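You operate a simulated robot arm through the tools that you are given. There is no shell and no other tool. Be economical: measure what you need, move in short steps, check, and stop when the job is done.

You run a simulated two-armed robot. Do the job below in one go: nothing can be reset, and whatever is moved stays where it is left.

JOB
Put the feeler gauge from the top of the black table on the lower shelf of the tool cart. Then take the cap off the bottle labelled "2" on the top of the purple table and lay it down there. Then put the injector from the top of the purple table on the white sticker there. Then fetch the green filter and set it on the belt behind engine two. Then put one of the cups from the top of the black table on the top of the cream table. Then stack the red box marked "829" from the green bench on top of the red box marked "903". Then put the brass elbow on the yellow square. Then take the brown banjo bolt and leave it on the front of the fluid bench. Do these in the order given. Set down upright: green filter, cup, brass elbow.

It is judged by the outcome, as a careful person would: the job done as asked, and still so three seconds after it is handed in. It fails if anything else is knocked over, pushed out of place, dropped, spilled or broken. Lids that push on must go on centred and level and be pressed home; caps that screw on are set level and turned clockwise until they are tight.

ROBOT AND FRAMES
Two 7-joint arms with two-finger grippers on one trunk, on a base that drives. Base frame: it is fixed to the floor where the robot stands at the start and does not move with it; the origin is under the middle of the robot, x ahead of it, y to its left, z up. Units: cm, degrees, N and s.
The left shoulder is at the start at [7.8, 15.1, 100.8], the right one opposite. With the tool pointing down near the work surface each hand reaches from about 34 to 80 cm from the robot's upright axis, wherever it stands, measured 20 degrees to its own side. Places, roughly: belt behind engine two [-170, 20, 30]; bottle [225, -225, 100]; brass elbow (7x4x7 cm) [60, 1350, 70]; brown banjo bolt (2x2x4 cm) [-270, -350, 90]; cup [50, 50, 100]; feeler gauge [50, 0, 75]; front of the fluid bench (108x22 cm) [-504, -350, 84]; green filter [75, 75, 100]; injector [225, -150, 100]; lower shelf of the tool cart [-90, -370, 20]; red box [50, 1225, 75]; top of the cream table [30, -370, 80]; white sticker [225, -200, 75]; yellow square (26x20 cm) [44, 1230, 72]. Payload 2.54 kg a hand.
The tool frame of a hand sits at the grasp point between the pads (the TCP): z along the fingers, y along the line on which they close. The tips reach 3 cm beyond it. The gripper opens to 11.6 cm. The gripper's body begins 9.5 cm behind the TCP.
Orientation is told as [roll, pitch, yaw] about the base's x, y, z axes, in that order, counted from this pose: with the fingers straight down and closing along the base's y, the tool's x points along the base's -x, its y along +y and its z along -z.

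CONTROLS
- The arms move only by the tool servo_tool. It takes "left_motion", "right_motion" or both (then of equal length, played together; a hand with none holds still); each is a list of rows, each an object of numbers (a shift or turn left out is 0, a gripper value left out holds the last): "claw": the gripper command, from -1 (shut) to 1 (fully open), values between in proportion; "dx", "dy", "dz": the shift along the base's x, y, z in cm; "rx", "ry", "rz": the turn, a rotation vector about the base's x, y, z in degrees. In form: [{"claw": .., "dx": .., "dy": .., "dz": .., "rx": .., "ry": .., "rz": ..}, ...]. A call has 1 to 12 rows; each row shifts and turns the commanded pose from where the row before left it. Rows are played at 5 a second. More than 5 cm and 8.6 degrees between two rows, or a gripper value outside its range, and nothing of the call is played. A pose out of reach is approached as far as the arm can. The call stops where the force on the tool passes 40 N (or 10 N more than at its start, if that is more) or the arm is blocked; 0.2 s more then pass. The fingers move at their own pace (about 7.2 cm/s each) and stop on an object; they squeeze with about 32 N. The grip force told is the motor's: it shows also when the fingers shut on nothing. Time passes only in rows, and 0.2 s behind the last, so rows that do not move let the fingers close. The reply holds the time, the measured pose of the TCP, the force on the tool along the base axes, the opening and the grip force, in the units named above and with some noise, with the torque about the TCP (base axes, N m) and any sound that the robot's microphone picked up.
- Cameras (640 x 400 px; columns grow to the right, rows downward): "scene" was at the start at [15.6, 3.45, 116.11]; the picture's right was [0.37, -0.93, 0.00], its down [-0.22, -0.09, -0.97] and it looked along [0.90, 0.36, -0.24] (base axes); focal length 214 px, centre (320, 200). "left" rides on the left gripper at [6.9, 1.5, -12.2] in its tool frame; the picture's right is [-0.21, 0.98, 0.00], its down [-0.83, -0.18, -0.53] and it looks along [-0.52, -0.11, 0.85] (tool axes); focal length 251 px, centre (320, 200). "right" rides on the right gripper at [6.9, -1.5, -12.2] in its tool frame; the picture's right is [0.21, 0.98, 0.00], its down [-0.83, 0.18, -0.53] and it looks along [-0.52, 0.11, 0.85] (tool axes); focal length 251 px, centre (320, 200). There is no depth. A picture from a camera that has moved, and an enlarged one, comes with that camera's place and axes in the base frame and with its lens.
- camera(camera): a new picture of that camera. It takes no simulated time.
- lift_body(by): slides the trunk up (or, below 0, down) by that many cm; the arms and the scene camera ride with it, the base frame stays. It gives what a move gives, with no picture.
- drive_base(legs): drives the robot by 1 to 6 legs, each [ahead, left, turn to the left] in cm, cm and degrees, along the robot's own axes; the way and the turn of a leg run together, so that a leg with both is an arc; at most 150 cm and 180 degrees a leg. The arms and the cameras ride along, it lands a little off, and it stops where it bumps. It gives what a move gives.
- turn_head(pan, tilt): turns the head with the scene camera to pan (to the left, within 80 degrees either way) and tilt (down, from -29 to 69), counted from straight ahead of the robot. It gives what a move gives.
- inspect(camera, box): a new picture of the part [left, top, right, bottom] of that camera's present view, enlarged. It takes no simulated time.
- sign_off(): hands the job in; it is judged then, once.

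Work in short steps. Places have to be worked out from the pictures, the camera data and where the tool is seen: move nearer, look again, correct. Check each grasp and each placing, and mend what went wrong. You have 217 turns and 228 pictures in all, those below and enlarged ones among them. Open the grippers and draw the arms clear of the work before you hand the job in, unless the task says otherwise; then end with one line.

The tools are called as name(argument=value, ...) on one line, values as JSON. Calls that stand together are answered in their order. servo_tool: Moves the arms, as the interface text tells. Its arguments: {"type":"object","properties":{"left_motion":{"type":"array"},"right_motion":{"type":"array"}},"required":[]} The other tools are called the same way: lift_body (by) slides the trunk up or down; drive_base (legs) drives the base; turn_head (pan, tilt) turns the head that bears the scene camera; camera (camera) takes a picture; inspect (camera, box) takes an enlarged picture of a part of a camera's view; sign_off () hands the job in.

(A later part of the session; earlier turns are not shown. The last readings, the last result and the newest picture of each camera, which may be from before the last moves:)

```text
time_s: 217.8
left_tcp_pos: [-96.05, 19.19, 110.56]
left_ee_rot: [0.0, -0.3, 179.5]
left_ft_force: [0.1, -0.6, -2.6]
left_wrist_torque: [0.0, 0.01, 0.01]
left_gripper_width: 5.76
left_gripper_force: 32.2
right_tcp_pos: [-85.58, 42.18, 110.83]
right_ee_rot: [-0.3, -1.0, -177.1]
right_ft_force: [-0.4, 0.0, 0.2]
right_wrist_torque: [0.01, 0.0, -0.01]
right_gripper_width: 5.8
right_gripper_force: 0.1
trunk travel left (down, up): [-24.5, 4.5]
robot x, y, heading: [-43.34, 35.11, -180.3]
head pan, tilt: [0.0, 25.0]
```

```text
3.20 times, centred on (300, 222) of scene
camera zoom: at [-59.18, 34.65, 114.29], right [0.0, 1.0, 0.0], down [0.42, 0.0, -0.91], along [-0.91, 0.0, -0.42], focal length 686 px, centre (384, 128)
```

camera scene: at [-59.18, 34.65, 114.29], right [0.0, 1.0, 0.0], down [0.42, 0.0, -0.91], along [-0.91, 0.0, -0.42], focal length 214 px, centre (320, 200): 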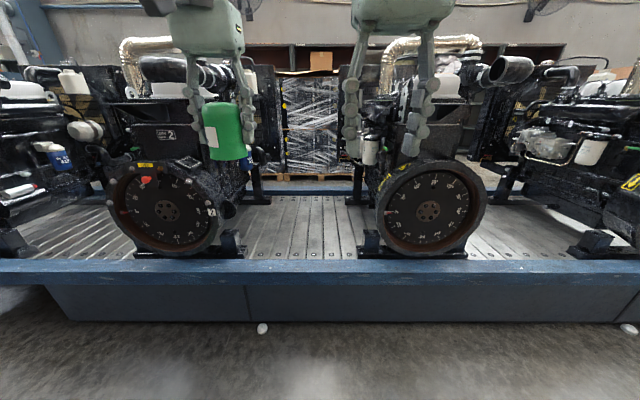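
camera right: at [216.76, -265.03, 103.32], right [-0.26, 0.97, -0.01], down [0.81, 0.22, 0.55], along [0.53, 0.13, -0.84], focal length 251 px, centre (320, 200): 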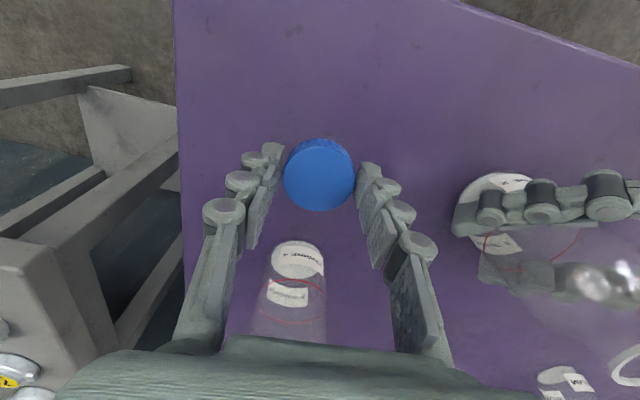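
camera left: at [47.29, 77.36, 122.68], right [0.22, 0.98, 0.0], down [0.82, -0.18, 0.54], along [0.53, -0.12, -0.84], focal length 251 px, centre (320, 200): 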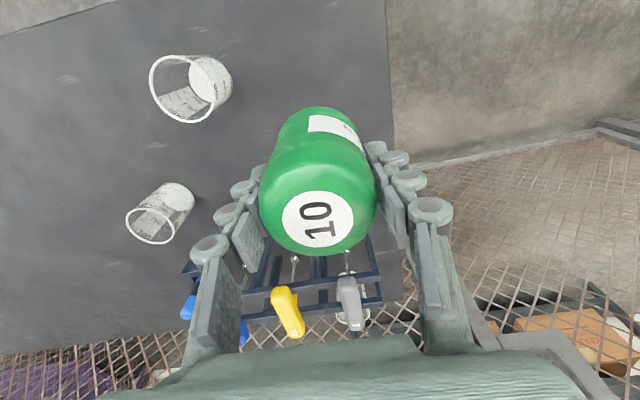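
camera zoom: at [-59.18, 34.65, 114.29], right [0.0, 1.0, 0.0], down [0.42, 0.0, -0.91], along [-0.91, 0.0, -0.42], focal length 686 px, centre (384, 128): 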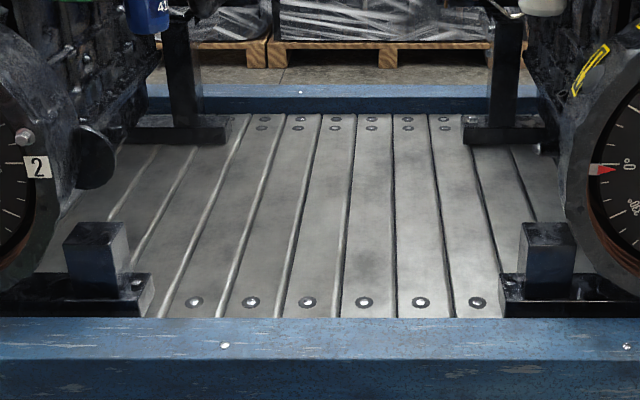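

Engine two is on the left; the free belt gap spans y≈−9…56. I lower the trunk and the left hand in front of the belt first.

lift_body(by=-24.4)

servo_tool(left_motion=[{"dx": -2, "dz": -4, "dy": -1}, {"dx": -2, "dz": -4, "dy": -1}, {"dx": -2, "dz": -4, "dy": -1}, {"dx": -2, "dz": -4, "dy": -1}, {"dx": -2, "dz": -4, "dy": -1}, {"dx": -2, "dz": -4, "dy": -1}, {"dx": -2, "dz": -4}, {"dx": -2, "dz": -4}, {"dz": -4}, {"dz": -4}, {}])

drive_base(legs=[[42, -8, 0]])

turn_head(pan=0, tilt=35)

camera(camera="scene")

camera(camera="left")

```text
time_s: 220.3
left_tcp_pos: [-96.04, 19.23, 86.09]
left_ee_rot: [0.1, -0.4, 179.5]
left_ft_force: [-0.2, -0.4, -3.0]
left_wrist_torque: [-0.01, 0.03, -0.02]
left_gripper_width: 5.76
left_gripper_force: 31.7
right_tcp_pos: [-85.59, 42.11, 86.58]
right_ee_rot: [-0.3, -0.9, -177.1]
right_ft_force: [0.2, 0.2, 0.6]
right_wrist_torque: [-0.03, -0.03, -0.03]
right_gripper_width: 5.79
right_gripper_force: 0.1
trunk travel left (down, up): [-0.1, 28.9]
robot x, y, heading: [-43.18, 34.94, -179.9]
head pan, tilt: [0.0, 25.0]
```

```text
time_s: 222.7
left_tcp_pos: [-112.1, 13.2, 46.02]
left_ee_rot: [0.1, -0.3, 179.5]
left_ft_force: [-0.1, 0.2, -2.7]
left_wrist_torque: [0.06, 0.0, 0.03]
left_gripper_width: 5.77
left_gripper_force: 32.0
right_tcp_pos: [-85.59, 42.15, 86.58]
right_ee_rot: [-0.2, -1.0, -177.1]
right_ft_force: [-0.2, -0.9, 0.3]
right_wrist_torque: [0.01, -0.03, 0.02]
right_gripper_width: 5.77
right_gripper_force: 0.0
trunk travel left (down, up): [-0.1, 28.9]
robot x, y, heading: [-43.25, 34.58, -179.7]
head pan, tilt: [0.0, 25.0]
```

```text
time_s: 225.3
left_tcp_pos: [-153.63, 21.03, 46.07]
left_ee_rot: [0.0, -0.3, 179.6]
left_ft_force: [0.4, -0.6, -2.8]
left_wrist_torque: [-0.01, -0.02, -0.01]
left_gripper_width: 5.78
left_gripper_force: 31.8
right_tcp_pos: [-127.38, 50.05, 86.47]
right_ee_rot: [-0.3, -1.0, -176.9]
right_ft_force: [0.5, 0.0, 0.1]
right_wrist_torque: [0.03, -0.02, 0.0]
right_gripper_width: 5.79
right_gripper_force: 0.1
trunk travel left (down, up): [-0.1, 28.9]
robot x, y, heading: [-85.24, 42.73, -179.9]
head pan, tilt: [0.0, 25.0]
```

```text
time_s: 226.0
left_tcp_pos: [-153.7, 21.13, 45.92]
left_ee_rot: [-0.1, -0.3, 179.6]
left_ft_force: [0.3, -0.2, -2.0]
left_wrist_torque: [-0.01, 0.03, -0.05]
left_gripper_width: 5.77
left_gripper_force: 32.0
right_tcp_pos: [-127.47, 50.06, 86.49]
right_ee_rot: [-0.4, -1.1, -177.0]
right_ft_force: [-0.2, -0.5, 0.5]
right_wrist_torque: [0.0, 0.02, 0.02]
right_gripper_width: 5.82
right_gripper_force: 0.0
trunk travel left (down, up): [-0.1, 28.9]
robot x, y, heading: [-84.9, 42.91, -180.0]
head pan, tilt: [0.0, 35.0]
```

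```text
133 pictures are left
camera scene: at [-100.49, 42.6, 88.32], right [0.0, 1.0, 0.0], down [0.57, 0.0, -0.82], along [-0.82, 0.0, -0.57], focal length 214 px, centre (320, 200)
```

scene: 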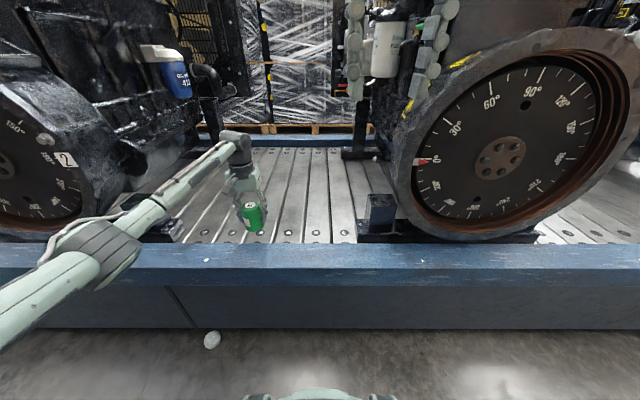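

```text
132 pictures are left
camera left: at [-146.8, 19.5, 58.21], right [-0.22, -0.98, 0.0], down [-0.82, 0.19, 0.54], along [-0.53, 0.12, -0.84], focal length 251 px, centre (320, 200)
```

left: 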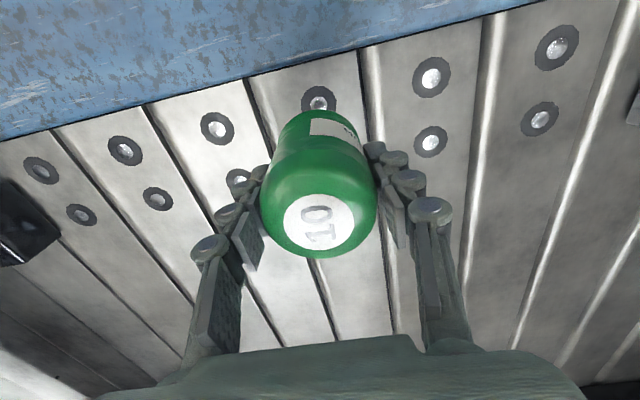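

The rail top is at z≈39, its inner edge x≈−148; the filter already hangs over the belt. I extend 7 cm further and lower gently.

servo_tool(left_motion=[{"dx": -3.5}, {"dx": -3.5}, {"dz": -1}, {"dz": -1}, {"dz": -0.8}, {"dz": -0.5}, {"dz": -0.5}, {}])

inspect(camera="scene", box=[170, 140, 330, 240])

camera(camera="left")

```text
time_s: 227.8
left_tcp_pos: [-160.64, 21.16, 42.16]
left_ee_rot: [0.0, -0.3, 179.5]
left_ft_force: [0.5, 1.0, -1.4]
left_wrist_torque: [-0.01, 0.01, 0.03]
left_gripper_width: 5.78
left_gripper_force: 32.1
right_tcp_pos: [-127.25, 50.07, 86.33]
right_ee_rot: [-0.3, -1.1, -177.0]
right_ft_force: [0.0, 0.2, -0.4]
right_wrist_torque: [-0.01, -0.01, 0.01]
right_gripper_width: 5.8
right_gripper_force: 0.1
trunk travel left (down, up): [-0.1, 28.9]
robot x, y, heading: [-84.78, 42.79, -180.0]
head pan, tilt: [0.0, 35.0]
```

```text
4.00 times, centred on (250, 190) of scene
camera zoom: at [-100.49, 42.6, 88.31], right [0.0, 1.0, 0.0], down [0.57, 0.0, -0.82], along [-0.82, 0.0, -0.57], focal length 858 px, centre (600, 240)
```

zoom: 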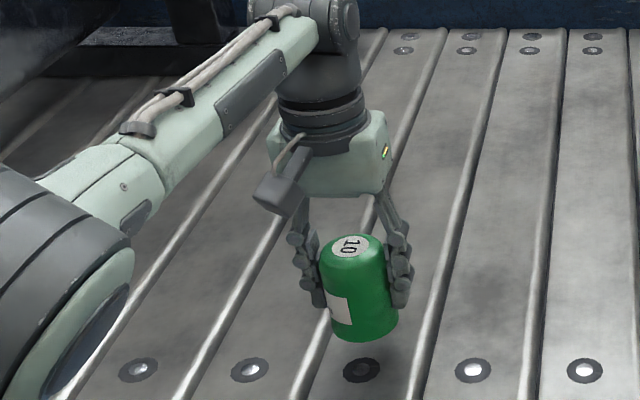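

```text
130 pictures are left
camera left: at [-153.79, 19.5, 54.4], right [-0.22, -0.98, 0.0], down [-0.82, 0.19, 0.54], along [-0.53, 0.12, -0.84], focal length 251 px, centre (320, 200)
```

left: 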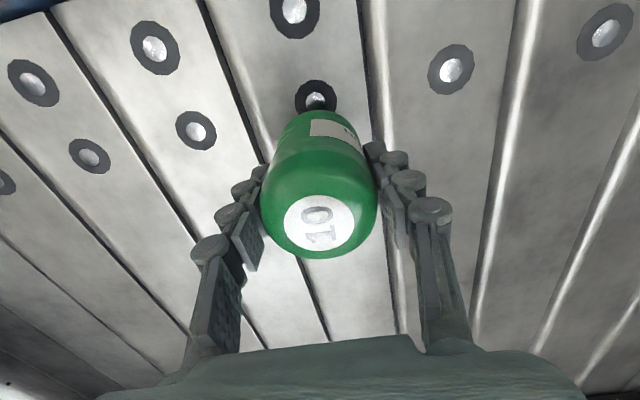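

A bolt lies under the filter's near edge, so I go ~4 cm further in, then lower until contact.

servo_tool(left_motion=[{"dx": -2, "dz": -0.3}, {"dx": -2, "dz": -0.3}, {"dz": -0.5}, {"dz": -0.5}, {}])

```text
time_s: 229.0
left_tcp_pos: [-160.99, 20.96, 41.2]
left_ee_rot: [0.1, -0.3, 179.5]
left_ft_force: [-0.3, -0.6, -2.3]
left_wrist_torque: [0.01, 0.02, 0.02]
left_gripper_width: 5.77
left_gripper_force: 32.0
left hand out of reach, approached as far as the arm can: row 1, 2
right_tcp_pos: [-127.29, 50.08, 86.62]
right_ee_rot: [-0.4, -1.0, -177.0]
right_ft_force: [-0.5, -0.5, -0.1]
right_wrist_torque: [0.04, 0.03, 0.01]
right_gripper_width: 5.81
right_gripper_force: 0.1
trunk travel left (down, up): [-0.1, 28.9]
robot x, y, heading: [-85.26, 42.61, -179.7]
head pan, tilt: [0.0, 35.0]
```

Out of reach; the base has ~12 cm to the rail, so I drive 5 cm ahead and lower.

drive_base(legs=[[5, 0, 0]])

servo_tool(left_motion=[{"dz": -0.6}, {"dz": -0.6}, {"dz": -0.5}, {"dz": -0.5}, {"dz": -0.5}, {"dz": -0.5}, {"dz": -0.5}, {"dz": -0.5}, {}])

inspect(camera="scene", box=[170, 140, 330, 240])

```text
time_s: 229.9
left_tcp_pos: [-165.91, 21.08, 41.22]
left_ee_rot: [0.1, -0.4, 179.7]
left_ft_force: [0.3, 0.1, -2.4]
left_wrist_torque: [0.0, -0.01, 0.04]
left_gripper_width: 5.81
left_gripper_force: 32.1
right_tcp_pos: [-132.22, 50.07, 86.57]
right_ee_rot: [-0.3, -1.1, -177.0]
right_ft_force: [-0.2, -0.5, 0.3]
right_wrist_torque: [0.03, 0.0, -0.01]
right_gripper_width: 5.78
right_gripper_force: 0.0
trunk travel left (down, up): [-0.1, 28.9]
robot x, y, heading: [-89.72, 42.5, -179.7]
head pan, tilt: [0.0, 35.0]
```

```text
time_s: 231.9
left_tcp_pos: [-165.32, 20.93, 37.67]
left_ee_rot: [0.2, -1.1, 179.5]
left_ft_force: [-8.7, 0.7, 24.1]
left_wrist_torque: [0.08, 0.26, 0.09]
left_gripper_width: 5.78
left_gripper_force: 32.0
left hand out of reach, approached as far as the arm can: row 4, 7
right_tcp_pos: [-132.05, 50.24, 86.6]
right_ee_rot: [-0.4, -1.1, -177.0]
right_ft_force: [-0.7, 0.4, -0.2]
right_wrist_torque: [-0.01, -0.01, -0.02]
right_gripper_width: 5.78
right_gripper_force: 0.1
trunk travel left (down, up): [-0.1, 28.9]
robot x, y, heading: [-89.72, 42.6, -180.0]
head pan, tilt: [0.0, 35.0]
```

```text
4.00 times, centred on (250, 190) of scene
camera zoom: at [-105.25, 42.64, 88.37], right [0.0, 1.0, 0.0], down [0.57, 0.0, -0.82], along [-0.82, 0.0, -0.57], focal length 858 px, centre (600, 240)
```

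zoom: 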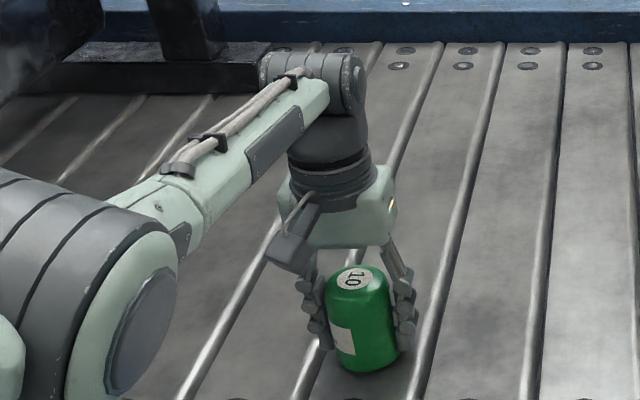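

The filter is down on the belt (z≈32.6). I ease the load and open gently, then rise.

servo_tool(left_motion=[{"dz": 0.2, "dx": -0.2}, {"claw": 0.02}, {"claw": 0.1}, {"claw": 0.25}, {}, {"dz": 1.5}, {"dz": 3}, {"dz": 4}, {"dz": 4}, {}])

inspect(camera="scene", box=[170, 140, 330, 240])

camera(camera="left")

```text
time_s: 234.2
left_tcp_pos: [-165.36, 20.84, 49.98]
left_ee_rot: [0.1, -0.5, 179.6]
left_ft_force: [-0.5, 0.8, 0.6]
left_wrist_torque: [0.02, 0.01, 0.0]
left_gripper_width: 7.25
left_gripper_force: 0.1
right_tcp_pos: [-132.2, 49.97, 86.66]
right_ee_rot: [-0.3, -1.1, -177.1]
right_ft_force: [0.4, -0.5, -1.0]
right_wrist_torque: [0.04, 0.01, -0.04]
right_gripper_width: 5.83
right_gripper_force: 0.0
trunk travel left (down, up): [-0.1, 28.9]
robot x, y, heading: [-89.92, 42.76, -179.7]
head pan, tilt: [0.0, 35.0]
```

```text
4.00 times, centred on (250, 190) of scene
camera zoom: at [-105.41, 42.58, 88.32], right [0.0, 1.0, 0.0], down [0.57, 0.0, -0.82], along [-0.82, 0.0, -0.57], focal length 858 px, centre (600, 240)
```

zoom: 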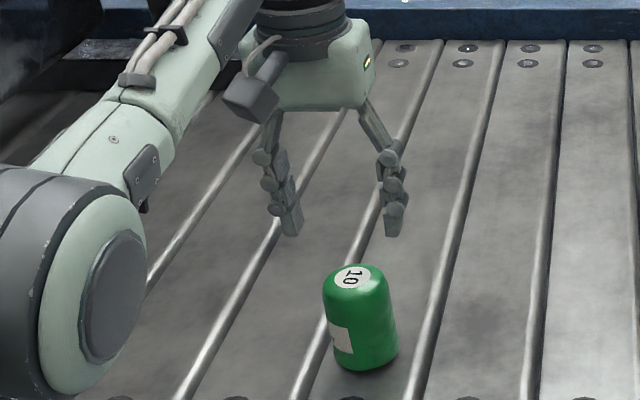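

```text
127 pictures are left
camera left: at [-158.55, 19.27, 62.08], right [-0.22, -0.98, 0.0], down [-0.82, 0.19, 0.54], along [-0.53, 0.12, -0.84], focal length 251 px, centre (320, 200)
```

left: 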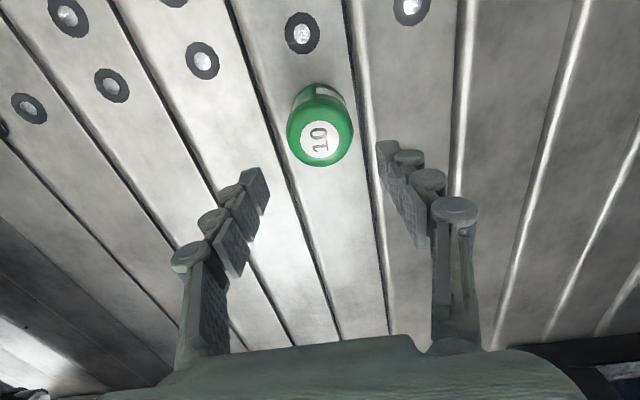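

Filter stands upright on the belt. I back off, raise trunk and arm, and return to the black table for a cup.

drive_base(legs=[[-45, 0, 0]])

lift_body(by=24.4)

servo_tool(left_motion=[{"dx": 2.5, "dz": 4}, {"dx": 2.5, "dz": 4}, {"dx": 2.5, "dz": 4}, {"dx": 2.5, "dz": 4}, {"dx": 2.5, "dz": 4}, {"dx": 2.5, "dz": 4}, {"dx": 2.5, "dz": 4}, {"dx": 2.5, "dz": 4}, {"dx": 2.5, "dz": 4}, {"dx": 3, "dz": 3.5}, {"dx": 3, "dz": 3.5}, {"dx": 3}])

drive_base(legs=[[0, 0, -180], [44, 10, 0]])

camera(camera="scene")

camera(camera="right")

```text
time_s: 236.9
left_tcp_pos: [-119.8, 21.1, 49.84]
left_ee_rot: [0.2, -0.3, 179.6]
left_ft_force: [-0.2, -0.7, -0.2]
left_wrist_torque: [0.01, 0.02, 0.03]
left_gripper_width: 7.25
left_gripper_force: 0.0
right_tcp_pos: [-86.66, 50.12, 86.58]
right_ee_rot: [-0.4, -1.0, -176.9]
right_ft_force: [-0.6, -0.3, 0.7]
right_wrist_torque: [0.0, -0.01, 0.0]
right_gripper_width: 5.8
right_gripper_force: 0.1
trunk travel left (down, up): [-0.1, 28.9]
robot x, y, heading: [-44.2, 42.52, -180.2]
head pan, tilt: [0.0, 35.0]
```

```text
time_s: 239.4
left_tcp_pos: [-119.86, 20.99, 74.31]
left_ee_rot: [0.1, -0.4, 179.5]
left_ft_force: [-1.0, -0.3, 0.2]
left_wrist_torque: [0.02, 0.0, 0.04]
left_gripper_width: 7.26
left_gripper_force: 0.2
right_tcp_pos: [-86.69, 50.29, 110.9]
right_ee_rot: [-0.2, -1.0, -177.1]
right_ft_force: [-0.4, -0.7, -0.4]
right_wrist_torque: [0.03, -0.01, -0.02]
right_gripper_width: 5.81
right_gripper_force: 0.1
trunk travel left (down, up): [-24.5, 4.5]
robot x, y, heading: [-44.38, 43.01, -180.0]
head pan, tilt: [0.0, 35.0]
```

```text
time_s: 242.0
left_tcp_pos: [-88.38, 21.05, 117.23]
left_ee_rot: [0.1, -0.3, 179.4]
left_ft_force: [0.3, -0.9, -0.7]
left_wrist_torque: [-0.01, 0.01, -0.03]
left_gripper_width: 7.25
left_gripper_force: 0.0
right_tcp_pos: [-86.64, 50.11, 110.92]
right_ee_rot: [-0.5, -1.0, -177.0]
right_ft_force: [-0.8, 0.6, 0.1]
right_wrist_torque: [0.01, 0.01, 0.02]
right_gripper_width: 5.81
right_gripper_force: 0.0
trunk travel left (down, up): [-24.5, 4.5]
robot x, y, heading: [-44.09, 42.49, -179.8]
head pan, tilt: [0.0, 35.0]
```

```text
time_s: 252.4
left_tcp_pos: [44.38, 71.99, 117.23]
left_ee_rot: [0.1, -0.4, -2.1]
left_ft_force: [-0.1, 0.0, 0.1]
left_wrist_torque: [-0.01, 0.04, 0.01]
left_gripper_width: 7.25
left_gripper_force: 0.1
right_tcp_pos: [41.96, 42.95, 110.95]
right_ee_rot: [-0.3, -1.0, 1.5]
right_ft_force: [0.0, -0.6, 0.1]
right_wrist_torque: [-0.01, 0.03, -0.01]
right_gripper_width: 5.8
right_gripper_force: 0.0
trunk travel left (down, up): [-24.5, 4.5]
robot x, y, heading: [-0.21, 51.1, -1.8]
head pan, tilt: [0.0, 35.0]
```

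```text
126 pictures are left
camera scene: at [15.58, 51.22, 112.71], right [-0.03, -1.0, 0.0], down [-0.57, 0.01, -0.82], along [0.82, -0.02, -0.57], focal length 214 px, centre (320, 200)
```

scene: 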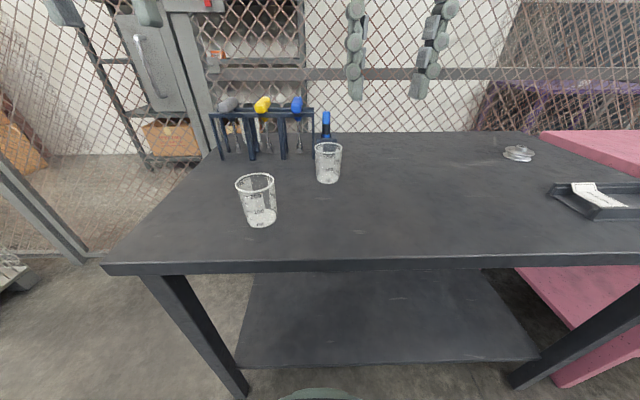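

```text
125 pictures are left
camera right: at [34.78, 41.45, 122.98], right [-0.24, 0.97, -0.01], down [0.81, 0.2, 0.55], along [0.53, 0.12, -0.84], focal length 251 px, centre (320, 200)
```

right: 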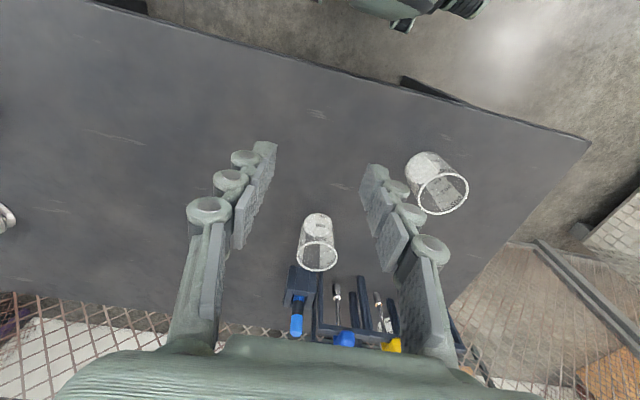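

Cup 1 stands at (48.8,61.9), rim z≈93.6, ~6.8 cm wide. I bring the left hand over it, open.

servo_tool(left_motion=[{"claw": 0.7, "dx": 1.5, "dy": -3.4, "dz": -2}, {"dx": 1.5, "dy": -3.4, "dz": -2}, {"dx": 1.4, "dy": -3.3, "dz": -2}, {"dz": -4.5}, {"dz": -4.5}, {}])

camera(camera="left")

inspect(camera="scene", box=[180, 120, 340, 220])

```text
time_s: 253.8
left_tcp_pos: [48.9, 61.86, 102.28]
left_ee_rot: [0.2, -0.4, -2.0]
left_ft_force: [-0.6, 0.8, 0.2]
left_wrist_torque: [0.03, 0.0, -0.01]
left_gripper_width: 9.87
left_gripper_force: 0.1
right_tcp_pos: [42.02, 42.95, 110.91]
right_ee_rot: [-0.3, -1.0, 1.5]
right_ft_force: [0.0, -0.4, -0.3]
right_wrist_torque: [0.01, -0.01, 0.02]
right_gripper_width: 5.82
right_gripper_force: 0.0
trunk travel left (down, up): [-24.5, 4.5]
robot x, y, heading: [-0.39, 51.61, -1.6]
head pan, tilt: [0.0, 35.0]
```

```text
124 pictures are left
camera left: at [41.84, 63.67, 114.34], right [0.25, 0.97, 0.0], down [0.81, -0.21, 0.54], along [0.52, -0.13, -0.84], focal length 251 px, centre (320, 200)
```

left: 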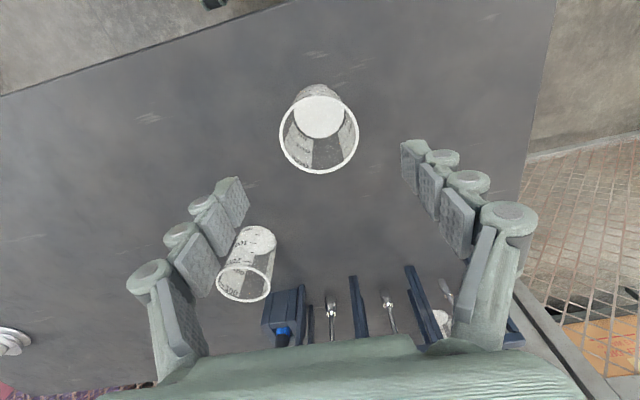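

```text
4.00 times, centred on (260, 170) of scene
camera zoom: at [15.53, 51.21, 112.72], right [-0.03, -1.0, 0.0], down [-0.57, 0.01, -0.82], along [0.82, -0.02, -0.57], focal length 858 px, centre (560, 320)
```

zoom: 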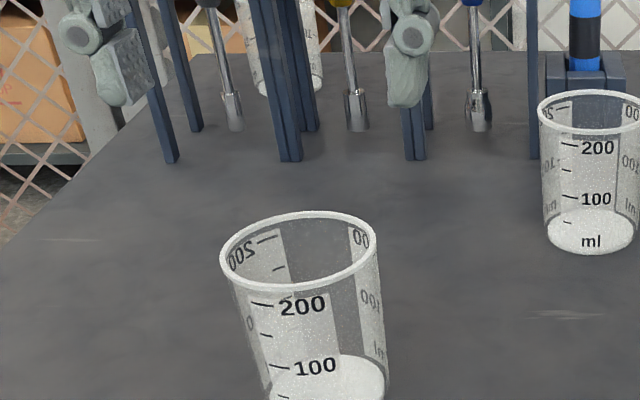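

Aligned. I descend to z≈90 and check before closing.

servo_tool(left_motion=[{"dz": -4, "dx": -0.3}, {"dz": -4}, {"dz": -3}, {"dz": -1.3}, {}, {"claw": 0.3}, {"claw": 0.2}, {"claw": -1}, {}, {}])

camera(camera="left")

inspect(camera="scene", box=[180, 140, 340, 240])

```text
time_s: 256.0
left_tcp_pos: [48.56, 61.97, 89.92]
left_ee_rot: [0.1, -0.4, -2.1]
left_ft_force: [1.2, -1.1, -0.1]
left_wrist_torque: [-0.04, -0.01, 0.02]
left_gripper_width: 6.21
left_gripper_force: 31.7
right_tcp_pos: [41.89, 42.99, 110.81]
right_ee_rot: [-0.4, -1.0, 1.4]
right_ft_force: [0.6, -0.7, -0.5]
right_wrist_torque: [0.0, 0.01, -0.01]
right_gripper_width: 5.77
right_gripper_force: 0.1
trunk travel left (down, up): [-24.5, 4.5]
robot x, y, heading: [-0.34, 51.86, -1.4]
head pan, tilt: [0.0, 35.0]
```

```text
122 pictures are left
camera left: at [41.61, 63.67, 102.11], right [0.25, 0.97, 0.0], down [0.81, -0.21, 0.54], along [0.52, -0.13, -0.84], focal length 251 px, centre (320, 200)
```

left: 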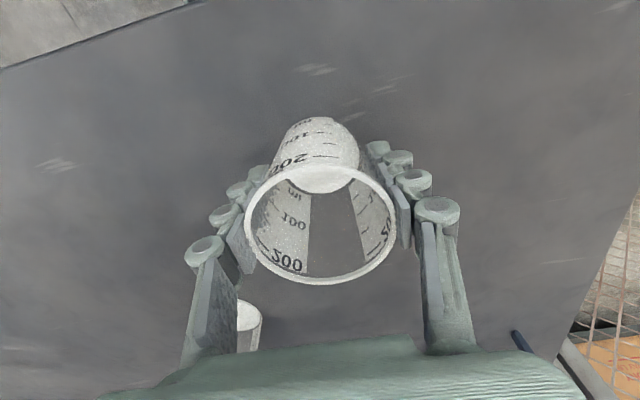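

```text
4.00 times, centred on (260, 190) of scene
camera zoom: at [15.54, 51.21, 112.72], right [-0.03, -1.0, 0.0], down [-0.57, 0.01, -0.82], along [0.82, -0.02, -0.57], focal length 858 px, centre (560, 240)
```

zoom: 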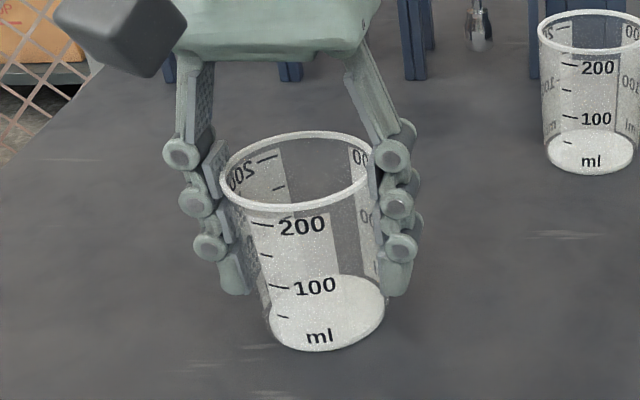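

Good grip. I lift, tuck, and drive to the cream table.

servo_tool(left_motion=[{"dz": 2}, {"dz": 4.5}, {"dz": 4.5}, {"dz": 4.5}, {"dz": 4.5}, {"dx": -4}, {"dx": -2}, {}])

drive_base(legs=[[-45, 0, 0], [0, 0, -88.4], [140, 0, 0], [140, 0, 0], [35, 30, 0]])

camera(camera="scene")

camera(camera="left")

```text
time_s: 257.8
left_tcp_pos: [42.5, 61.99, 109.92]
left_ee_rot: [0.1, -0.3, -2.1]
left_ft_force: [-0.6, -0.8, -0.5]
left_wrist_torque: [-0.01, -0.02, 0.01]
left_gripper_width: 6.2
left_gripper_force: 32.3
right_tcp_pos: [41.87, 43.02, 110.89]
right_ee_rot: [-0.3, -1.1, 1.4]
right_ft_force: [-0.5, 0.0, 0.0]
right_wrist_torque: [-0.01, -0.01, 0.01]
right_gripper_width: 5.79
right_gripper_force: 0.1
trunk travel left (down, up): [-24.5, 4.5]
robot x, y, heading: [-0.33, 51.53, -1.7]
head pan, tilt: [0.0, 35.0]
```

```text
time_s: 280.6
left_tcp_pos: [-2.13, -305.37, 109.96]
left_ee_rot: [0.1, -0.5, -90.0]
left_ft_force: [0.1, -0.5, 0.0]
left_wrist_torque: [0.01, 0.0, -0.01]
left_gripper_width: 6.21
left_gripper_force: 32.2
right_tcp_pos: [-21.24, -305.32, 110.87]
right_ee_rot: [-0.3, -1.0, -86.6]
right_ft_force: [0.0, 0.3, -0.6]
right_wrist_torque: [-0.01, 0.01, -0.03]
right_gripper_width: 5.81
right_gripper_force: 0.1
trunk travel left (down, up): [-24.5, 4.5]
robot x, y, heading: [-14.02, -262.89, -89.2]
head pan, tilt: [0.0, 35.0]
```

```text
120 pictures are left
camera scene: at [-13.86, -278.61, 112.71], right [-1.0, -0.01, 0.0], down [-0.01, 0.57, -0.82], along [0.01, -0.82, -0.57], focal length 214 px, centre (320, 200)
```

scene: 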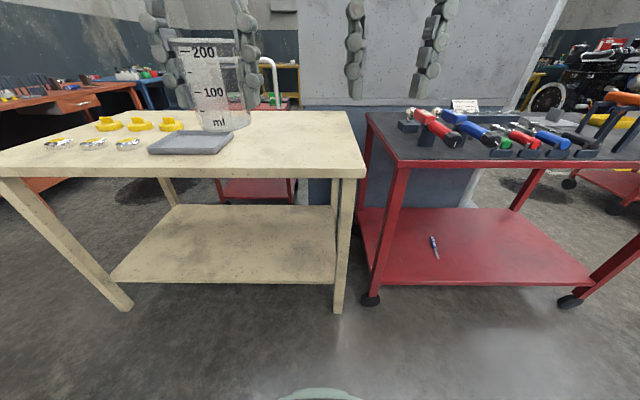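

```text
119 pictures are left
camera left: at [-0.77, -298.4, 122.11], right [0.98, -0.22, 0.0], down [-0.18, -0.82, 0.54], along [-0.11, -0.53, -0.84], focal length 251 px, centre (320, 200)
```

left: 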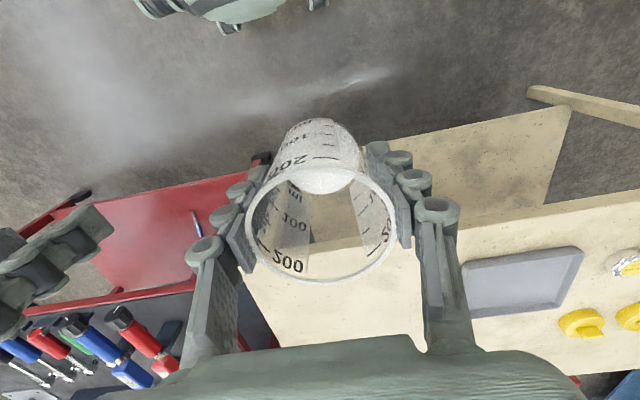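

The cream top is at z≈85, front edge y≈−330, with free space right of the tray. I drive 25 cm ahead and extend over (−2,−355).

drive_base(legs=[[25, 0, 0]])

servo_tool(left_motion=[{"dy": -4.5}, {"dy": -4.5}, {"dy": -4.5}, {"dy": -4.5}, {"dy": -4.5}, {"dy": -2}, {"dz": -4.5}, {"dz": -4.5}, {"dz": -4.5}, {"dz": -4}, {}])

camera(camera="scene")

camera(camera="left")

```text
time_s: 282.4
left_tcp_pos: [-1.95, -330.25, 110.01]
left_ee_rot: [0.1, -0.4, -90.1]
left_ft_force: [0.0, 0.3, -0.8]
left_wrist_torque: [0.03, 0.03, -0.02]
left_gripper_width: 6.2
left_gripper_force: 31.9
right_tcp_pos: [-20.96, -330.42, 110.96]
right_ee_rot: [-0.3, -1.0, -86.6]
right_ft_force: [0.0, -0.8, 0.0]
right_wrist_torque: [0.05, 0.03, -0.02]
right_gripper_width: 5.82
right_gripper_force: 0.0
trunk travel left (down, up): [-24.5, 4.5]
robot x, y, heading: [-13.89, -287.88, -89.4]
head pan, tilt: [0.0, 35.0]
```

```text
time_s: 284.8
left_tcp_pos: [-1.96, -354.88, 92.45]
left_ee_rot: [0.2, -0.4, -90.0]
left_ft_force: [0.2, -0.6, -0.8]
left_wrist_torque: [0.04, 0.02, 0.01]
left_gripper_width: 6.2
left_gripper_force: 32.0
right_tcp_pos: [-21.08, -330.4, 110.88]
right_ee_rot: [-0.3, -0.9, -86.6]
right_ft_force: [0.1, 0.0, 0.0]
right_wrist_torque: [-0.01, 0.02, 0.05]
right_gripper_width: 5.83
right_gripper_force: 0.0
trunk travel left (down, up): [-24.5, 4.5]
robot x, y, heading: [-13.68, -287.54, -89.4]
head pan, tilt: [0.0, 35.0]
```

```text
118 pictures are left
camera scene: at [-13.65, -303.58, 112.72], right [-1.0, -0.01, 0.0], down [-0.01, 0.57, -0.82], along [0.01, -0.82, -0.57], focal length 214 px, centre (320, 200)
```

scene: 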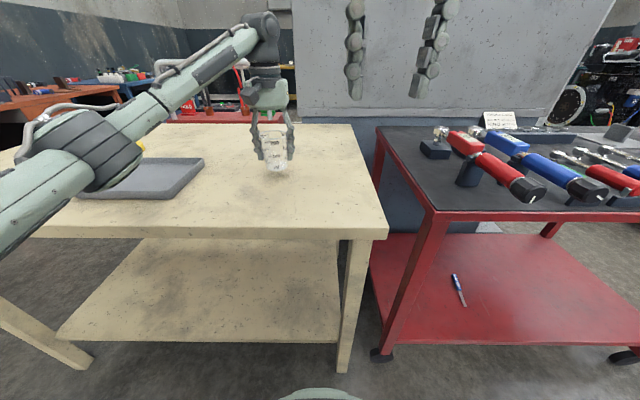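

```text
117 pictures are left
camera left: at [-0.52, -347.91, 104.56], right [0.98, -0.21, 0.0], down [-0.18, -0.82, 0.54], along [-0.11, -0.53, -0.84], focal length 251 px, centre (320, 200)
```

left: 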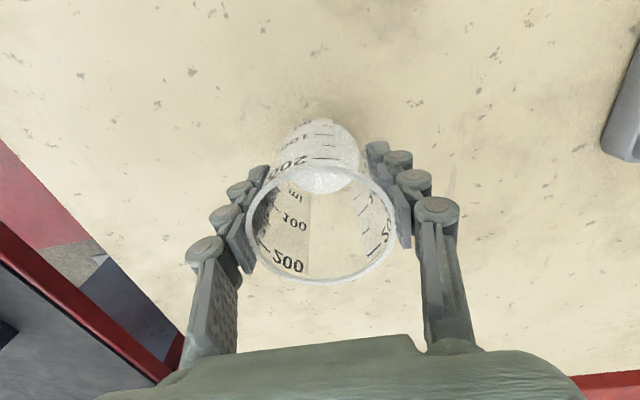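

Over free table. I lower in small steps to contact.

servo_tool(left_motion=[{"dz": -1}, {"dz": -0.8}, {"dz": -0.3}, {"dz": -0.3}, {"dz": -0.2}, {}])

```text
time_s: 286.2
left_tcp_pos: [-1.95, -354.86, 90.01]
left_ee_rot: [0.1, -0.4, -90.0]
left_ft_force: [0.3, -2.2, 4.2]
left_wrist_torque: [-0.14, 0.09, 0.02]
left_gripper_width: 6.2
left_gripper_force: 32.7
right_tcp_pos: [-21.1, -330.3, 110.88]
right_ee_rot: [-0.3, -1.1, -86.6]
right_ft_force: [0.2, 0.2, -0.1]
right_wrist_torque: [0.0, 0.0, -0.01]
right_gripper_width: 5.79
right_gripper_force: 0.0
trunk travel left (down, up): [-24.5, 4.5]
robot x, y, heading: [-13.49, -287.29, -89.5]
head pan, tilt: [0.0, 35.0]
```

Touching at 90.0 as expected. I release gently and rise.

servo_tool(left_motion=[{"claw": 0.1}, {"claw": 0.2}, {"claw": 0.5}, {}, {"dz": 2}, {"dz": 4}, {"dz": 4.5}, {"dz": 4.5}, {"dz": 4.5}, {"dy": 4.5}, {"dy": 4.5}, {"dy": 4.5}])

camera(camera="scene")

```text
time_s: 288.8
left_tcp_pos: [-1.97, -341.17, 109.32]
left_ee_rot: [0.1, -0.4, -90.0]
left_ft_force: [-0.9, 0.6, 0.1]
left_wrist_torque: [-0.01, 0.02, -0.06]
left_gripper_width: 8.69
left_gripper_force: 0.1
right_tcp_pos: [-21.01, -330.44, 110.95]
right_ee_rot: [-0.4, -1.0, -86.6]
right_ft_force: [-0.1, 1.0, 1.1]
right_wrist_torque: [-0.02, 0.01, -0.02]
right_gripper_width: 5.83
right_gripper_force: 0.1
trunk travel left (down, up): [-24.5, 4.5]
robot x, y, heading: [-13.88, -287.52, -89.5]
head pan, tilt: [0.0, 35.0]
```

```text
116 pictures are left
camera scene: at [-13.62, -303.54, 112.73], right [-1.0, -0.01, 0.0], down [-0.01, 0.57, -0.82], along [0.01, -0.82, -0.57], focal length 214 px, centre (320, 200)
```

scene: 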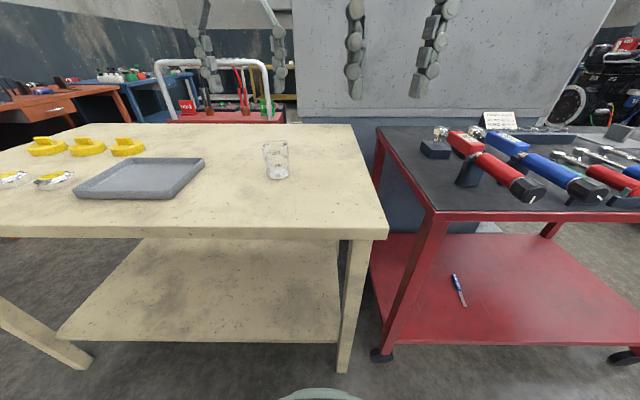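

Cup stands on the cream table. Next is the far green bench; I back out, turn round and drive up the aisle.

drive_base(legs=[[-40, -45, 0], [0, 0, 179.4], [148, 0, 0], [148, 0, 0], [148, 0, 0], [148, 0, 0]])

turn_head(pan=0, tilt=12)

camera(camera="scene")

```text
time_s: 329.2
left_tcp_pos: [-64.64, 400.74, 109.3]
left_ee_rot: [0.1, -0.4, 88.1]
left_ft_force: [0.5, 0.4, 0.2]
left_wrist_torque: [-0.01, 0.01, -0.01]
left_gripper_width: 8.71
left_gripper_force: 0.1
right_tcp_pos: [-45.93, 389.14, 110.95]
right_ee_rot: [-0.3, -0.9, 91.5]
right_ft_force: [0.3, 0.2, 0.1]
right_wrist_torque: [0.02, 0.01, 0.0]
right_gripper_width: 5.82
right_gripper_force: 0.0
trunk travel left (down, up): [-24.5, 4.5]
robot x, y, heading: [-54.79, 346.87, 88.9]
head pan, tilt: [0.0, 35.0]
```

```text
time_s: 330.0
left_tcp_pos: [-64.7, 400.66, 109.25]
left_ee_rot: [0.0, -0.4, 88.1]
left_ft_force: [0.7, -0.6, 0.2]
left_wrist_torque: [-0.01, 0.0, 0.01]
left_gripper_width: 8.71
left_gripper_force: 0.0
right_tcp_pos: [-45.98, 388.95, 110.86]
right_ee_rot: [-0.3, -1.0, 91.5]
right_ft_force: [0.0, 0.0, 0.2]
right_wrist_torque: [-0.02, 0.01, -0.01]
right_gripper_width: 5.8
right_gripper_force: 0.1
trunk travel left (down, up): [-24.5, 4.5]
robot x, y, heading: [-54.39, 346.84, 88.5]
head pan, tilt: [0.0, 12.0]
```

```text
115 pictures are left
camera scene: at [-53.97, 363.03, 116.4], right [1.0, -0.02, 0.0], down [0.0, -0.21, -0.98], along [0.02, 0.98, -0.21], focal length 214 px, centre (320, 200)
```

scene: 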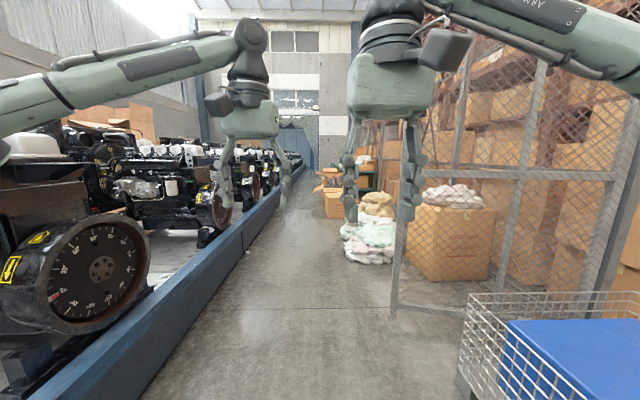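

The aisle narrows on the right by sacks and boxes, so I keep near x≈−88 and drive on.

drive_base(legs=[[140, 32, 1.2], [148, 0, 0], [148, 0, 0]])

camera(camera="scene")

```text
time_s: 351.1
left_tcp_pos: [-97.09, 836.36, 109.22]
left_ee_rot: [0.1, -0.3, 89.4]
left_ft_force: [0.3, 0.6, -0.4]
left_wrist_torque: [-0.02, -0.05, -0.01]
left_gripper_width: 8.71
left_gripper_force: 0.1
right_tcp_pos: [-78.1, 825.27, 111.01]
right_ee_rot: [-0.3, -0.9, 92.9]
right_ft_force: [0.3, 0.4, 0.2]
right_wrist_torque: [-0.01, 0.02, 0.04]
right_gripper_width: 5.78
right_gripper_force: 0.1
trunk travel left (down, up): [-24.5, 4.5]
robot x, y, heading: [-85.71, 782.8, 90.0]
head pan, tilt: [0.0, 12.0]
```

```text
114 pictures are left
camera scene: at [-85.64, 799.06, 116.4], right [1.0, 0.0, 0.0], down [0.0, -0.21, -0.98], along [0.0, 0.98, -0.21], focal length 214 px, centre (320, 200)
```

scene: 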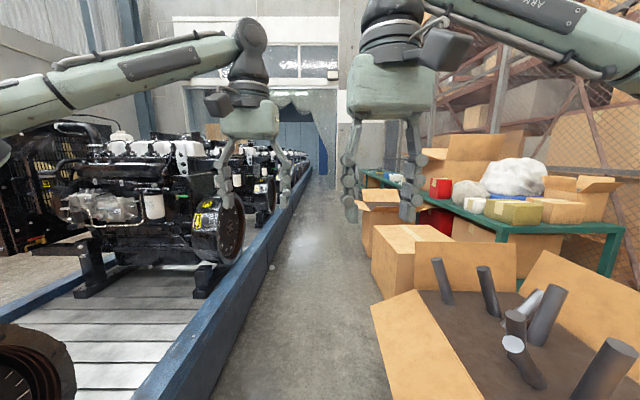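

An open carton narrows the aisle on the right. I look down-right to measure its flap before passing.

turn_head(pan=-25, tilt=45)

camera(camera="scene")

turn_head(pan=15, tilt=60)

camera(camera="scene")

```text
time_s: 352.0
left_tcp_pos: [-97.14, 836.48, 109.3]
left_ee_rot: [0.1, -0.5, 89.5]
left_ft_force: [-0.1, 0.2, -0.6]
left_wrist_torque: [-0.01, 0.0, 0.0]
left_gripper_width: 8.71
left_gripper_force: 0.0
right_tcp_pos: [-78.16, 825.25, 110.92]
right_ee_rot: [-0.3, -1.0, 92.9]
right_ft_force: [0.3, 0.5, 0.1]
right_wrist_torque: [0.0, 0.03, 0.01]
right_gripper_width: 5.78
right_gripper_force: 0.1
trunk travel left (down, up): [-24.5, 4.5]
robot x, y, heading: [-85.77, 782.83, 90.1]
head pan, tilt: [-25.0, 45.0]
```

```text
113 pictures are left
camera scene: at [-82.21, 797.09, 111.24], right [0.91, -0.42, 0.0], down [-0.3, -0.64, -0.71], along [0.3, 0.64, -0.71], focal length 214 px, centre (320, 200)
```

scene: 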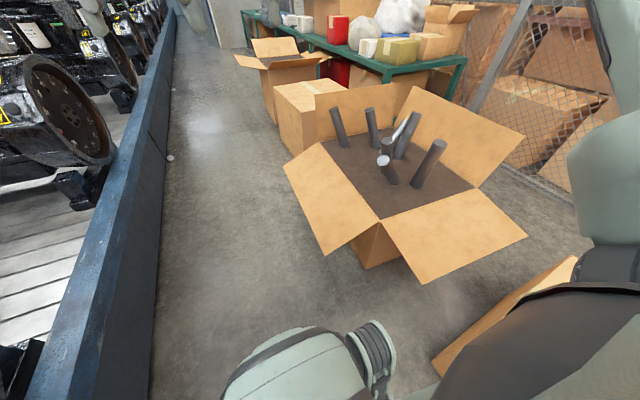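

```text
time_s: 353.1
left_tcp_pos: [-97.06, 836.5, 109.33]
left_ee_rot: [0.1, -0.5, 89.4]
left_ft_force: [0.0, 0.4, -0.6]
left_wrist_torque: [0.01, -0.01, -0.03]
left_gripper_width: 8.7
left_gripper_force: 0.2
right_tcp_pos: [-78.24, 825.2, 110.93]
right_ee_rot: [-0.4, -1.0, 92.8]
right_ft_force: [-0.4, -1.0, 0.0]
right_wrist_torque: [-0.02, -0.02, -0.03]
right_gripper_width: 5.8
right_gripper_force: 0.0
trunk travel left (down, up): [-24.5, 4.5]
robot x, y, heading: [-85.72, 783.02, 90.2]
head pan, tilt: [15.0, 60.0]
```

```text
112 pictures are left
camera scene: at [-87.36, 796.16, 109.29], right [0.97, 0.26, 0.0], down [0.22, -0.84, -0.5], along [-0.13, 0.48, -0.87], focal length 214 px, centre (320, 200)
```

scene: 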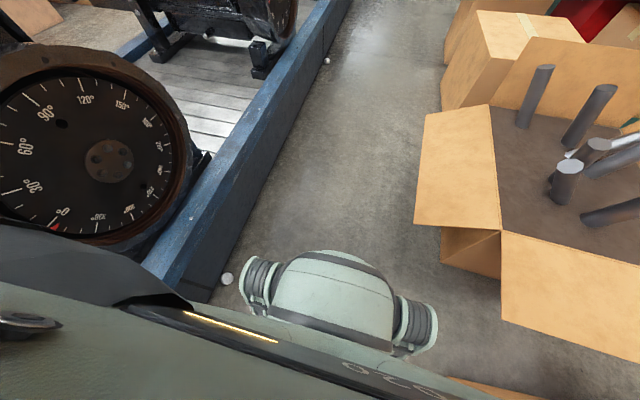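

The flap's edge is at x≈−60, the belt rail at −136. I shift to x≈−100 and pass between, keeping nearer the rail.

drive_base(legs=[[0, 14, 0], [120, 0, 0], [120, 0, 0]])

turn_head(pan=-30, tilt=15)

camera(camera="scene")

```text
time_s: 366.5
left_tcp_pos: [-112.05, 1076.39, 109.46]
left_ee_rot: [0.0, -0.3, 89.9]
left_ft_force: [0.7, -0.5, -0.2]
left_wrist_torque: [-0.02, -0.01, -0.03]
left_gripper_width: 8.7
left_gripper_force: 0.1
right_tcp_pos: [-93.06, 1065.37, 110.93]
right_ee_rot: [-0.3, -1.0, 93.4]
right_ft_force: [0.1, 0.0, 0.3]
right_wrist_torque: [-0.02, -0.06, 0.0]
right_gripper_width: 5.79
right_gripper_force: 0.1
trunk travel left (down, up): [-24.5, 4.5]
robot x, y, heading: [-100.19, 1023.29, 90.6]
head pan, tilt: [15.0, 60.0]
```

```text
time_s: 367.6
left_tcp_pos: [-112.08, 1076.54, 109.52]
left_ee_rot: [0.1, -0.4, 89.8]
left_ft_force: [0.1, 0.5, -0.6]
left_wrist_torque: [0.0, 0.02, 0.02]
left_gripper_width: 8.69
left_gripper_force: 0.0
right_tcp_pos: [-93.05, 1065.43, 110.91]
right_ee_rot: [-0.3, -1.1, 93.3]
right_ft_force: [0.1, -0.3, 0.0]
right_wrist_torque: [0.04, -0.01, -0.01]
right_gripper_width: 5.83
right_gripper_force: 0.0
trunk travel left (down, up): [-24.5, 4.5]
robot x, y, heading: [-100.54, 1022.84, 90.5]
head pan, tilt: [-30.0, 15.0]
```

```text
111 pictures are left
camera scene: at [-95.57, 1037.95, 115.91], right [0.87, -0.49, 0.0], down [-0.13, -0.23, -0.97], along [0.47, 0.84, -0.26], focal length 214 px, centre (320, 200)
```

scene: 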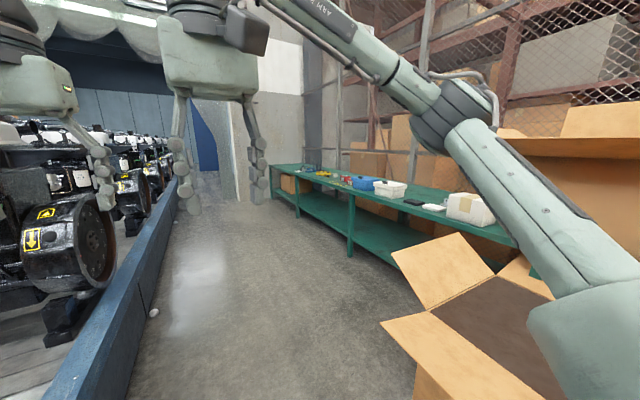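

Passed cleanly. The green bench with items is ahead right. I drive to y≈1240, turn to face it and approach.

drive_base(legs=[[145, 0, 0], [75, 0, -0.5], [0, 0, -90], [50, 0, 0]])

turn_head(pan=0, tilt=22)

camera(camera="scene")

```text
time_s: 380.6
left_tcp_pos: [-82.19, 1293.06, 109.38]
left_ee_rot: [0.2, -0.4, 57.6]
left_ft_force: [-0.1, 0.3, -0.8]
left_wrist_torque: [0.01, -0.01, 0.0]
left_gripper_width: 8.7
left_gripper_force: 0.0
right_tcp_pos: [-72.06, 1273.6, 110.98]
right_ee_rot: [-0.4, -1.1, 61.0]
right_ft_force: [0.2, -0.1, 0.3]
right_wrist_torque: [-0.01, -0.01, 0.0]
right_gripper_width: 5.79
right_gripper_force: 0.1
trunk travel left (down, up): [-24.5, 4.5]
robot x, y, heading: [-100.75, 1241.6, 58.1]
head pan, tilt: [-30.0, 15.0]
stopped in leg 3: the robot was blocked; the commanded pose is now the measured one
```

```text
time_s: 381.6
left_tcp_pos: [-82.19, 1293.12, 109.39]
left_ee_rot: [0.2, -0.5, 57.5]
left_ft_force: [-0.4, -0.5, 0.0]
left_wrist_torque: [0.02, -0.02, -0.01]
left_gripper_width: 8.7
left_gripper_force: 0.0
right_tcp_pos: [-72.1, 1273.56, 111.05]
right_ee_rot: [-0.2, -1.1, 60.9]
right_ft_force: [-0.6, 0.1, -0.4]
right_wrist_torque: [-0.01, 0.02, 0.01]
right_gripper_width: 5.81
right_gripper_force: 0.1
trunk travel left (down, up): [-24.5, 4.5]
robot x, y, heading: [-100.94, 1241.43, 58.0]
head pan, tilt: [0.0, 22.0]
```

```text
110 pictures are left
camera scene: at [-92.2, 1255.27, 114.78], right [0.85, -0.53, 0.0], down [-0.2, -0.32, -0.93], along [0.49, 0.79, -0.37], focal length 214 px, centre (320, 200)
```

scene: 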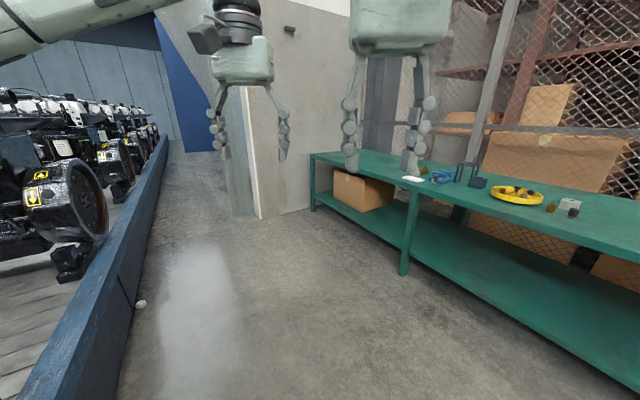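

The base corner touched the rail while turning. I move 30 cm away from it, then finish the turn.

drive_base(legs=[[16, -25, 0], [0, 0, -58]])

camera(camera="scene")

```text
time_s: 387.2
left_tcp_pos: [-17.51, 1253.38, 109.43]
left_ee_rot: [0.1, -0.4, -0.4]
left_ft_force: [1.0, -0.4, -0.5]
left_wrist_torque: [0.04, 0.01, -0.05]
left_gripper_width: 8.68
left_gripper_force: 0.0
right_tcp_pos: [-28.72, 1234.51, 110.88]
right_ee_rot: [-0.3, -1.1, 2.9]
right_ft_force: [0.0, -0.8, 0.7]
right_wrist_torque: [0.02, 0.01, 0.0]
right_gripper_width: 5.8
right_gripper_force: 0.1
trunk travel left (down, up): [-24.5, 4.5]
robot x, y, heading: [-71.05, 1241.77, 0.2]
head pan, tilt: [0.0, 22.0]
```

```text
109 pictures are left
camera scene: at [-54.91, 1241.87, 114.78], right [0.0, -1.0, 0.0], down [-0.37, 0.0, -0.93], along [0.93, 0.0, -0.37], focal length 214 px, centre (320, 200)
```

scene: 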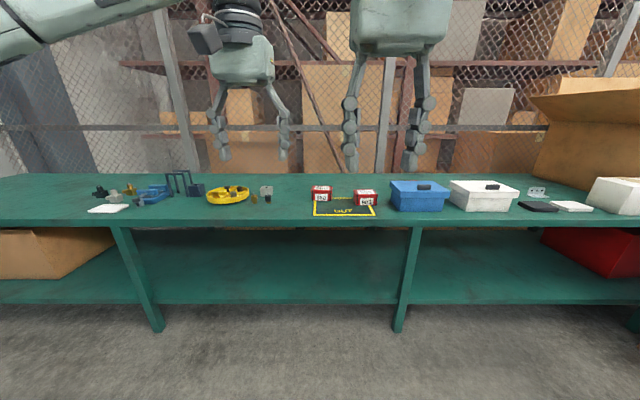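

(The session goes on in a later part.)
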